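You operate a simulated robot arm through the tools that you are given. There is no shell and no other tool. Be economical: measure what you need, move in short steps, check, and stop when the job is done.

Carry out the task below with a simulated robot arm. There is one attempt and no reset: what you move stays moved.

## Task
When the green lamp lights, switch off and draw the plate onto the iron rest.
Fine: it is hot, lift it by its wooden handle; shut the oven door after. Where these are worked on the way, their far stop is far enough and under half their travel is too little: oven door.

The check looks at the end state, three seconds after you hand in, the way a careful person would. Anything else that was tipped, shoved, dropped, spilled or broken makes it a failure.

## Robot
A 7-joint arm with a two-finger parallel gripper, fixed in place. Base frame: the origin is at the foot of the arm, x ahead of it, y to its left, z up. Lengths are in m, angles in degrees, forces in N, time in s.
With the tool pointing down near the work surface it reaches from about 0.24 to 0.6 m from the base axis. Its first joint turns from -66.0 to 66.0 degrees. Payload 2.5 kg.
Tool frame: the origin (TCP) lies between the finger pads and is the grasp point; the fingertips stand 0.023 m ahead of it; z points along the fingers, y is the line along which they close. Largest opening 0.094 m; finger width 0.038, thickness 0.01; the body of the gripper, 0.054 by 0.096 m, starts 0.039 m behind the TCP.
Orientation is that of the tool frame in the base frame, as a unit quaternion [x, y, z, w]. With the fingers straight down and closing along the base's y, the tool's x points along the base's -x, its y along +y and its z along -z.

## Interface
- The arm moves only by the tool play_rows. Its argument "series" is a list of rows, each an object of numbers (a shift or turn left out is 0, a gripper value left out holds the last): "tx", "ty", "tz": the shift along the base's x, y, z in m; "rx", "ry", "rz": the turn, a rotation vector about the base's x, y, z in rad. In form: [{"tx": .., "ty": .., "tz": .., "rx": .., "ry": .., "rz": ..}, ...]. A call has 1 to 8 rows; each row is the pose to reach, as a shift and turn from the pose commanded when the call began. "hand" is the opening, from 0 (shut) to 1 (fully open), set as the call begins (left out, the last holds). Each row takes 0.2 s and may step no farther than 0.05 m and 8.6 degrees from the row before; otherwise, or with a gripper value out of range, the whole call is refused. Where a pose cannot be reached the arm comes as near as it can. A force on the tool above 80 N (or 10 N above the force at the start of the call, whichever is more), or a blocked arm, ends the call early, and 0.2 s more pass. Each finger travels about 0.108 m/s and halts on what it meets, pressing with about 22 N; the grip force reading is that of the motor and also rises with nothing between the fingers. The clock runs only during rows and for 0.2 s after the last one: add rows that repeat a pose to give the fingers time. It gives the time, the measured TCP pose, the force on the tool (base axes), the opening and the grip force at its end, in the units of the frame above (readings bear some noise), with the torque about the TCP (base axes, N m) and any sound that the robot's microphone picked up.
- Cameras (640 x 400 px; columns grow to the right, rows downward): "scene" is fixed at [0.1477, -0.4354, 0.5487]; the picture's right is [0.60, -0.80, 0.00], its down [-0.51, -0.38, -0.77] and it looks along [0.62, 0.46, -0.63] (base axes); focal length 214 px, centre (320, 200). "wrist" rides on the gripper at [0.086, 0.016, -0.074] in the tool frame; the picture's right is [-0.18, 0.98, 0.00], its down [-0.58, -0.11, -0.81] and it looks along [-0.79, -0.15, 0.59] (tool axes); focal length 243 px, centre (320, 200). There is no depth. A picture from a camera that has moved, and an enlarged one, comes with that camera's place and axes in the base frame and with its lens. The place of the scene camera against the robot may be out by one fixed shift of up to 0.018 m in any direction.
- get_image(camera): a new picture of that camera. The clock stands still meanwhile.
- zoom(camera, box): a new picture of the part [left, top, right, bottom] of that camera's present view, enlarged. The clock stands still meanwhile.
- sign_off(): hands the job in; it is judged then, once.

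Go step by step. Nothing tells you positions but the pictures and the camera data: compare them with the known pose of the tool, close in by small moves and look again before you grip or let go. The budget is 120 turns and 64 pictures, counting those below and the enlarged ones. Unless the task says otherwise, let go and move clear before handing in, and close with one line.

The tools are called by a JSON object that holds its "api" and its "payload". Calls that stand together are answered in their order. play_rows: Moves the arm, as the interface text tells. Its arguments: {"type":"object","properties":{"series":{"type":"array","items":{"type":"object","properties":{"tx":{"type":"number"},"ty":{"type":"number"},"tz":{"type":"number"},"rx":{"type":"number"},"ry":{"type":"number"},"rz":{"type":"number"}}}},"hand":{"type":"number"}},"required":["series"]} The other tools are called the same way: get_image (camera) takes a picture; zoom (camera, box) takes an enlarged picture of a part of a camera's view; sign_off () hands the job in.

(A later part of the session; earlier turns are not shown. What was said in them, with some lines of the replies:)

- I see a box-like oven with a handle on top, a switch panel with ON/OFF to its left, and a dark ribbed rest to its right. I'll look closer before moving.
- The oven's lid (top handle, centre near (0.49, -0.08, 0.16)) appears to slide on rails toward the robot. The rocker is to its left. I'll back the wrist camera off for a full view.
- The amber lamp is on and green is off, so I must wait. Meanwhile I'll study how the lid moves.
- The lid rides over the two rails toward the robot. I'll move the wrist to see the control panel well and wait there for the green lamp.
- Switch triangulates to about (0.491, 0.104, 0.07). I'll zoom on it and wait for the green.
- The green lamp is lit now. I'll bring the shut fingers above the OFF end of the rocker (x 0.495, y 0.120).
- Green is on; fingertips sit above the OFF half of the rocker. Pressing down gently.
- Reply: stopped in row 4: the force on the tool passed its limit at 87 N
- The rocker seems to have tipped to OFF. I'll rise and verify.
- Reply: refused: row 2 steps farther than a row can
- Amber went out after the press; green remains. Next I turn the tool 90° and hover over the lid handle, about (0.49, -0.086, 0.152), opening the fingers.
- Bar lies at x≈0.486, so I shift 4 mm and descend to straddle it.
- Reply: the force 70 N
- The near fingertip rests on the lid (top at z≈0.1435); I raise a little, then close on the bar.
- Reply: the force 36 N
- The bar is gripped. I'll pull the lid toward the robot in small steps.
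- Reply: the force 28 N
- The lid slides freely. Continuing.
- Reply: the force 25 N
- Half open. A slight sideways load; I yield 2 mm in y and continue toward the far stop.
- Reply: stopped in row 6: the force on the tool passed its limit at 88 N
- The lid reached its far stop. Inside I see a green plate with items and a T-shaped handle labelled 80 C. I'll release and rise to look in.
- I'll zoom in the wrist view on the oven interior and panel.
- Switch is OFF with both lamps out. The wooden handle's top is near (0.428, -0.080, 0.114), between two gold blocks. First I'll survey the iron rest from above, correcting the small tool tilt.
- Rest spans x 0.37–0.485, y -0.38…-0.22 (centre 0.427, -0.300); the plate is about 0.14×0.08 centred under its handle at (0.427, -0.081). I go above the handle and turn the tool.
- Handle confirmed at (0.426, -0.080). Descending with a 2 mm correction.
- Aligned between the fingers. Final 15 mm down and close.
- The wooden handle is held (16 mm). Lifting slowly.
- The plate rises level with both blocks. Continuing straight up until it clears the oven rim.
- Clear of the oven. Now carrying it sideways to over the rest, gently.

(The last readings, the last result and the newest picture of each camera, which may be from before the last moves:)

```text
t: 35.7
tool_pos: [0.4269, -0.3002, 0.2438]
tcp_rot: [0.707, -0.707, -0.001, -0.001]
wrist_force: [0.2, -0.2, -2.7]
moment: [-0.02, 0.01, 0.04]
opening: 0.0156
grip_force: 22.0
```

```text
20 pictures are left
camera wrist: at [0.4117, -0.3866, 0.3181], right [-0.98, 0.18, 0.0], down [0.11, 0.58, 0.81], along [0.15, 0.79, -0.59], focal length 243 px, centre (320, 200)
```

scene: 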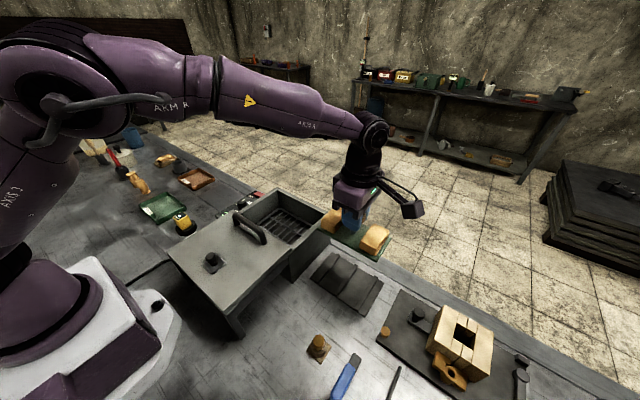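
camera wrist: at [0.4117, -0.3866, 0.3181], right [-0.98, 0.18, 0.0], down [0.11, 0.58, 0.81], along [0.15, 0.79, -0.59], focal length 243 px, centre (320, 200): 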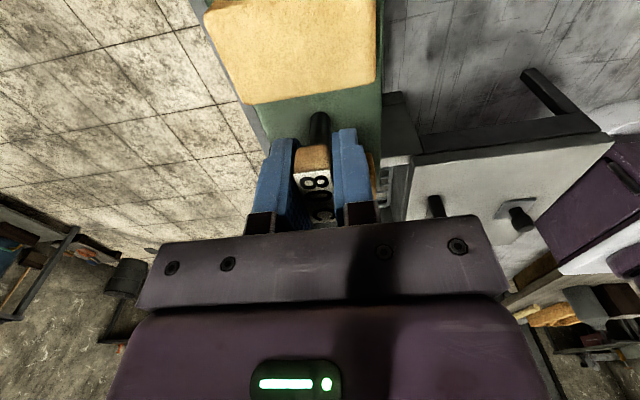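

Plate is level above the rest. I lower partway and check the alignment.

{"api": "play_rows", "payload": {"series": [{"tz": -0.012}, {"tz": -0.028}, {"tz": -0.046}, {"tz": -0.064}, {"tz": -0.082}, {"tz": -0.096}, {"tz": -0.106}, {"tz": -0.112}]}}

{"api": "zoom", "payload": {"camera": "scene", "box": [280, 190, 440, 330]}}

{"api": "get_image", "payload": {"camera": "wrist"}}

```text
t: 37.5
tool_pos: [0.4277, -0.3008, 0.1345]
tcp_rot: [0.707, -0.707, 0.0, 0.0]
wrist_force: [0.8, 0.1, -2.8]
moment: [0.02, 0.03, -0.03]
opening: 0.0158
grip_force: 22.2
```

```text
2.86 times, centred on (360, 260) of scene
camera zoom: at [0.1477, -0.4354, 0.5487], right [0.6, -0.8, 0.0], down [-0.51, -0.38, -0.77], along [0.62, 0.46, -0.63], focal length 613 px, centre (206, 29)
```

zoom: 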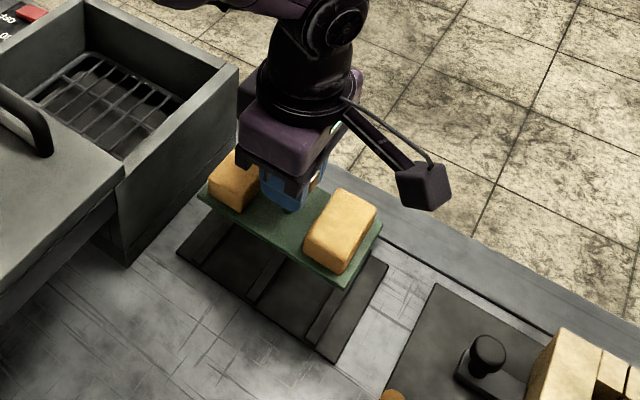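

```text
18 pictures are left
camera wrist: at [0.4115, -0.387, 0.2093], right [-0.98, 0.18, 0.0], down [0.11, 0.58, 0.81], along [0.15, 0.79, -0.59], focal length 243 px, centre (320, 200)
```

wrist: 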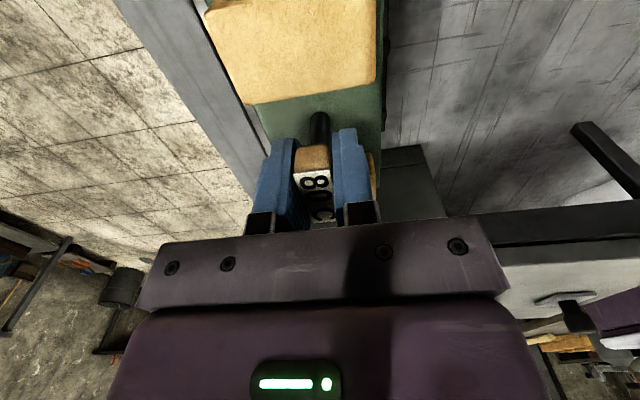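

Back-projecting both confirms the plate sits centred over the rest. Lowering in small steps and watching the force.

{"api": "play_rows", "payload": {"series": [{"tz": -0.008}, {"tz": -0.018}, {"tz": -0.028}, {"tz": -0.036}, {"tz": -0.042}]}}

{"api": "zoom", "payload": {"camera": "scene", "box": [300, 220, 410, 320]}}

```text
t: 38.7
tool_pos: [0.427, -0.3, 0.0908]
tcp_rot: [0.707, -0.707, -0.001, 0.001]
wrist_force: [0.0, -0.5, -2.4]
moment: [-0.01, -0.01, -0.01]
opening: 0.016
grip_force: 21.8
```

```text
4.00 times, centred on (355, 270) of scene
camera zoom: at [0.1477, -0.4354, 0.5487], right [0.6, -0.8, 0.0], down [-0.51, -0.38, -0.77], along [0.62, 0.46, -0.63], focal length 858 px, centre (180, -80)
```

zoom: 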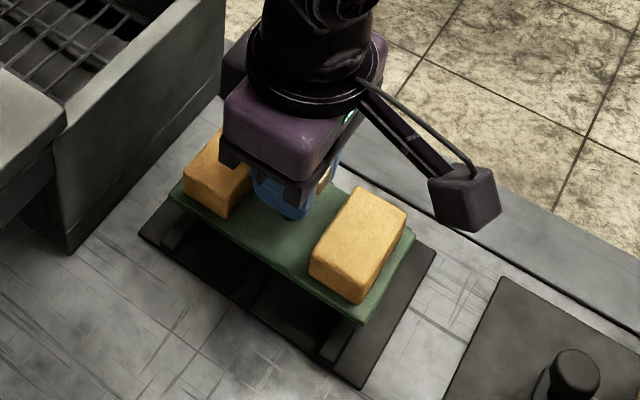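

{"api": "play_rows", "payload": {"series": [{"tz": -0.004}, {"tz": -0.008}, {"tz": -0.01}]}}

{"api": "play_rows", "payload": {"series": [{"tz": -0.003}, {"tz": -0.005}]}}

{"api": "zoom", "payload": {"camera": "scene", "box": [300, 220, 410, 320]}}

```text
t: 39.5
tool_pos: [0.4282, -0.3005, 0.081]
tcp_rot: [-0.707, 0.707, 0.0, 0.001]
wrist_force: [-0.5, -1.1, -2.6]
moment: [0.04, 0.01, -0.03]
opening: 0.0158
grip_force: 22.0
```

```text
t: 40.1
tool_pos: [0.4293, -0.3008, 0.0765]
tcp_rot: [-0.707, 0.708, 0.0, 0.001]
wrist_force: [-0.4, 0.8, -3.9]
moment: [0.07, 0.01, -0.03]
opening: 0.0161
grip_force: 21.7
```

```text
4.00 times, centred on (355, 270) of scene
camera zoom: at [0.1477, -0.4354, 0.5487], right [0.6, -0.8, 0.0], down [-0.51, -0.38, -0.77], along [0.62, 0.46, -0.63], focal length 858 px, centre (180, -80)
```

zoom: 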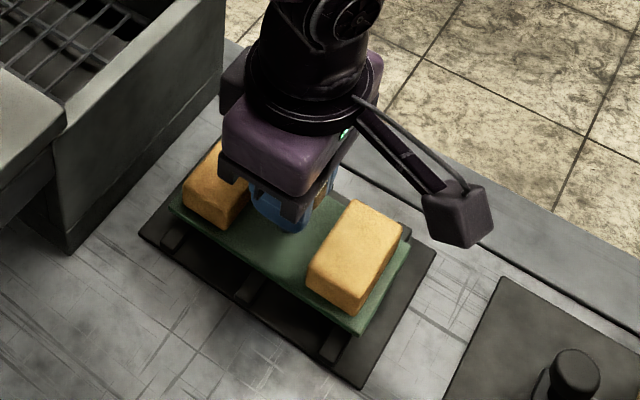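

Close now; continuing with 3 mm steps.

{"api": "play_rows", "payload": {"series": [{"tz": -0.002}, {"tz": -0.003}]}}

{"api": "play_rows", "payload": {"series": [{"tz": -0.002}, {"tz": -0.003}]}}

```text
t: 40.7
tool_pos: [0.4284, -0.3004, 0.0731]
tcp_rot: [0.707, -0.707, -0.001, 0.0]
wrist_force: [-0.2, 0.5, -2.9]
moment: [-0.03, 0.0, 0.01]
opening: 0.0157
grip_force: 22.3
```

```text
t: 41.3
tool_pos: [0.4269, -0.3, 0.0712]
tcp_rot: [0.707, -0.707, 0.0, 0.0]
wrist_force: [-0.2, 0.1, -3.1]
moment: [-0.02, -0.04, 0.02]
opening: 0.0157
grip_force: 22.2
```

{"api": "play_rows", "payload": {"series": [{"tz": -0.002}, {"tz": -0.003}]}}

{"api": "play_rows", "payload": {"series": [{"tz": -0.002}, {"tz": -0.003}]}}

{"api": "zoom", "payload": {"camera": "scene", "box": [300, 220, 410, 320]}}

```text
t: 41.9
tool_pos: [0.4266, -0.3006, 0.0683]
tcp_rot: [0.707, -0.707, -0.001, 0.0]
wrist_force: [-1.0, -0.3, -3.6]
moment: [0.03, 0.0, 0.0]
opening: 0.0158
grip_force: 21.7
```

```text
t: 42.5
tool_pos: [0.4267, -0.3017, 0.0651]
tcp_rot: [-0.707, 0.707, -0.002, 0.0]
wrist_force: [-5.6, 3.6, 17.1]
moment: [0.0, 0.2, 0.14]
opening: 0.016
grip_force: 21.3
```

```text
4.00 times, centred on (355, 270) of scene
camera zoom: at [0.1476, -0.4354, 0.5488], right [0.6, -0.8, 0.0], down [-0.51, -0.38, -0.77], along [0.62, 0.46, -0.63], focal length 858 px, centre (180, -80)
```

zoom: 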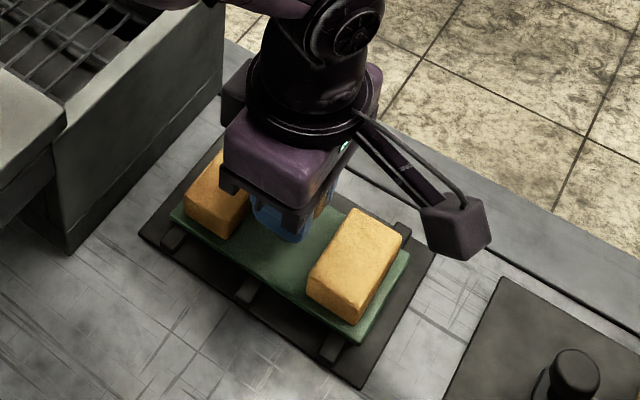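

Contact: the plate is on the rest. Relieve the push, open, and rise straight up.

{"api": "play_rows", "payload": {"series": [{"tz": 0.001}, {"tz": 0.001}]}}

{"api": "play_rows", "payload": {"series": [{}, {}, {}], "hand": 0.45}}

{"api": "play_rows", "payload": {"series": [{"tz": 0.01}, {"tz": 0.025}, {"tz": 0.045}, {"tz": 0.075}, {"tz": 0.11}, {"tz": 0.145}, {"tz": 0.165}]}}

{"api": "zoom", "payload": {"camera": "scene", "box": [160, 170, 420, 330]}}

```text
t: 43.1
tool_pos: [0.4271, -0.301, 0.0649]
tcp_rot: [0.707, -0.707, 0.002, -0.001]
wrist_force: [-2.4, 0.0, 17.6]
moment: [-0.02, 0.05, 0.06]
opening: 0.0157
grip_force: 22.2
```

```text
t: 43.9
tool_pos: [0.4276, -0.3012, 0.0655]
tcp_rot: [-0.707, 0.707, 0.0, 0.0]
wrist_force: [0.5, -0.5, -1.0]
moment: [-0.01, 0.01, -0.01]
opening: 0.0423
grip_force: 0.2
```

```text
t: 45.5
tool_pos: [0.4258, -0.2992, 0.2314]
tcp_rot: [-0.707, 0.707, 0.0, 0.0]
wrist_force: [0.9, 0.4, -0.7]
moment: [0.01, -0.01, -0.04]
opening: 0.0424
grip_force: 0.1
```

```text
2.46 times, centred on (290, 250) of scene
camera zoom: at [0.1477, -0.4354, 0.5487], right [0.6, -0.8, 0.0], down [-0.51, -0.38, -0.77], along [0.62, 0.46, -0.63], focal length 528 px, centre (394, 77)
```

zoom: 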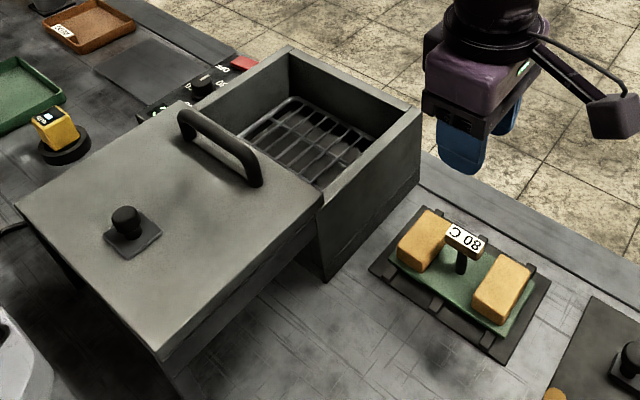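

The plate sits neatly on the rest. Now back to the lid handle (x≈0.320, y≈-0.078) to close it.

{"api": "play_rows", "payload": {"series": [{"tz": 0.02, "ty": 0.03}, {"tx": -0.02, "ty": 0.065, "tz": 0.02}, {"tx": -0.04, "ty": 0.1, "tz": 0.02}, {"tx": -0.06, "ty": 0.135, "tz": 0.02}, {"tx": -0.08, "ty": 0.17, "tz": 0.02}, {"tx": -0.1, "ty": 0.205, "tz": 0.02}, {"tx": -0.106, "ty": 0.222, "tz": 0.02}], "hand": 0.6}}

{"api": "get_image", "payload": {"camera": "wrist"}}

```text
t: 47.1
tool_pos: [0.3186, -0.0775, 0.2493]
tcp_rot: [0.707, -0.707, 0.0, 0.0]
wrist_force: [0.4, -0.3, 0.3]
moment: [0.0, 0.0, -0.06]
opening: 0.0566
grip_force: 0.1
```

```text
13 pictures are left
camera wrist: at [0.3032, -0.1639, 0.3234], right [-0.98, 0.18, 0.0], down [0.11, 0.58, 0.81], along [0.15, 0.79, -0.59], focal length 243 px, centre (320, 200)
```

wrist: 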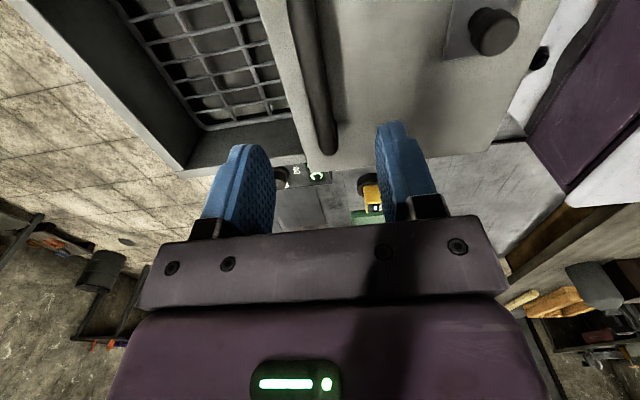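

Bar at x≈0.321; descending to grip it.

{"api": "play_rows", "payload": {"series": [{"tx": 0.002, "tz": -0.03}, {"tx": 0.002, "tz": -0.06}, {"tx": 0.002, "tz": -0.077}]}}

{"api": "play_rows", "payload": {"series": [{}, {}, {}], "hand": 0}}

{"api": "play_rows", "payload": {"series": [{"tx": 0.008}, {"tx": 0.018}, {"tx": 0.03}, {"tx": 0.042}, {"tx": 0.054}, {"tx": 0.066}]}}

{"api": "get_image", "payload": {"camera": "scene"}}

```text
t: 47.9
tool_pos: [0.3245, -0.0757, 0.1727]
tcp_rot: [0.707, -0.707, 0.0, 0.0]
wrist_force: [-0.4, -0.6, -0.2]
moment: [-0.02, -0.03, -0.03]
opening: 0.0565
grip_force: 0.1
```

```text
t: 48.7
tool_pos: [0.325, -0.0762, 0.1723]
tcp_rot: [-0.707, 0.707, 0.0, 0.001]
wrist_force: [1.2, 0.2, -10.3]
moment: [-0.51, -0.03, -0.11]
opening: 0.0137
grip_force: 45.1
```

```text
t: 50.1
tool_pos: [0.3908, -0.0773, 0.1717]
tcp_rot: [0.708, -0.707, -0.001, -0.002]
wrist_force: [-1.4, 19.3, -14.5]
moment: [0.77, -0.07, -0.44]
opening: 0.0136
grip_force: 44.9
```

```text
12 pictures are left
```

scene: 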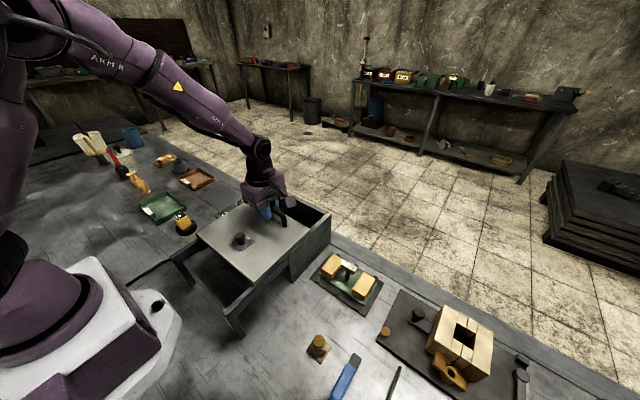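

Lid closing. Continue to the closed stop (~0.486).

{"api": "play_rows", "payload": {"series": [{"tx": 0.014, "ty": 0.001}, {"tx": 0.028, "ty": 0.001}, {"tx": 0.042, "ty": 0.001}, {"tx": 0.056, "ty": 0.001}, {"tx": 0.07, "ty": 0.001}, {"tx": 0.082, "ty": 0.001}, {"tx": 0.09, "ty": 0.001}, {"tx": 0.095, "ty": 0.001}]}}

{"api": "play_rows", "payload": {"series": [{"tx": 0.002}, {"tx": 0.004}, {"tx": 0.006}]}}

{"api": "zoom", "payload": {"camera": "scene", "box": [200, 160, 360, 300]}}

```text
t: 51.9
tool_pos: [0.4842, -0.0762, 0.1723]
tcp_rot: [0.708, -0.707, -0.003, -0.001]
wrist_force: [-1.2, 23.0, -18.3]
moment: [-0.04, -0.02, -0.53]
opening: 0.0135
grip_force: 45.1
```

```text
t: 52.7
tool_pos: [0.4843, -0.0766, 0.1728]
tcp_rot: [0.707, -0.707, -0.009, 0.006]
wrist_force: [-56.3, 25.1, 18.9]
moment: [-0.03, -0.25, -0.48]
opening: 0.0138
grip_force: 44.7
```

```text
2.86 times, centred on (280, 230) of scene
camera zoom: at [0.1475, -0.4354, 0.5488], right [0.6, -0.8, 0.0], down [-0.51, -0.38, -0.77], along [0.62, 0.46, -0.63], focal length 613 px, centre (434, 114)
```

zoom: 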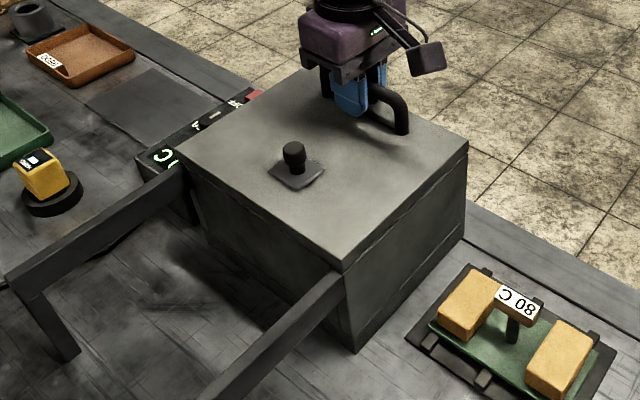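

The lid is against its closed stop. Relieve the load, release, and move clear.

{"api": "play_rows", "payload": {"series": [{"tx": -0.005}, {"tx": -0.005}]}}

{"api": "play_rows", "payload": {"series": [{}, {}, {}], "hand": 0.6}}

{"api": "play_rows", "payload": {"series": [{"tz": 0.02}, {"tz": 0.05}, {"tz": 0.09}, {"tz": 0.13}, {"tz": 0.17}, {"tz": 0.2, "tx": -0.03}, {"tz": 0.21, "tx": -0.07}]}}

{"api": "get_image", "payload": {"camera": "scene"}}

{"api": "zoom", "payload": {"camera": "scene", "box": [160, 170, 400, 320]}}

```text
t: 53.3
tool_pos: [0.4858, -0.075, 0.1724]
tcp_rot: [0.708, -0.706, -0.002, 0.0]
wrist_force: [-14.8, 20.4, -6.7]
moment: [0.18, -0.03, -0.36]
opening: 0.0139
grip_force: 45.3
```

```text
t: 54.1
tool_pos: [0.4864, -0.077, 0.1744]
tcp_rot: [-0.707, 0.708, -0.001, 0.001]
wrist_force: [0.2, 0.3, -0.2]
moment: [0.01, -0.02, 0.0]
opening: 0.0564
grip_force: 0.1
```

```text
t: 55.7
tool_pos: [0.4147, -0.0785, 0.3823]
tcp_rot: [0.708, -0.707, 0.0, 0.0]
wrist_force: [-0.5, -0.5, -0.3]
moment: [0.0, -0.01, 0.02]
opening: 0.0565
grip_force: 0.1
```

```text
10 pictures are left
```

scene: 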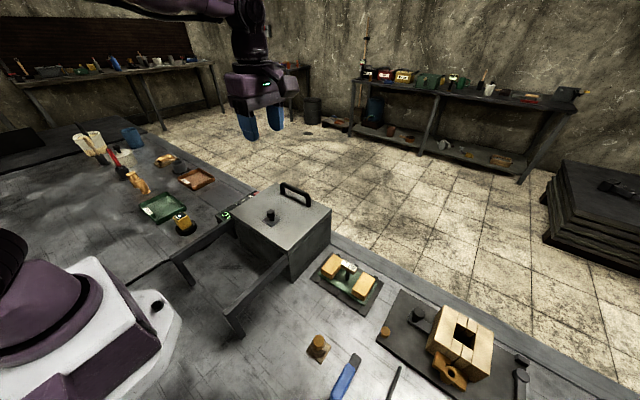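

```text
2.67 times, centred on (280, 245) of scene
camera zoom: at [0.1477, -0.4354, 0.5487], right [0.6, -0.8, 0.0], down [-0.51, -0.38, -0.77], along [0.62, 0.46, -0.63], focal length 572 px, centre (427, 80)
```

zoom: 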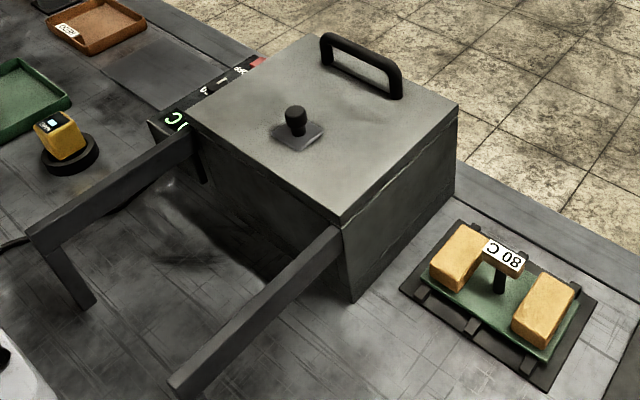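

The lid is shut as it was at the start, the switch is off, the plate with both blocks is on the rest and the arm is clear. Handing in.

{"api": "sign_off", "payload": {}}

```text
The job is handed in.
```

The job is done and handed in: I switched the oven off after the green lamp lit, set the hot plate on the iron rest by its wooden handle, and shut the oven door.
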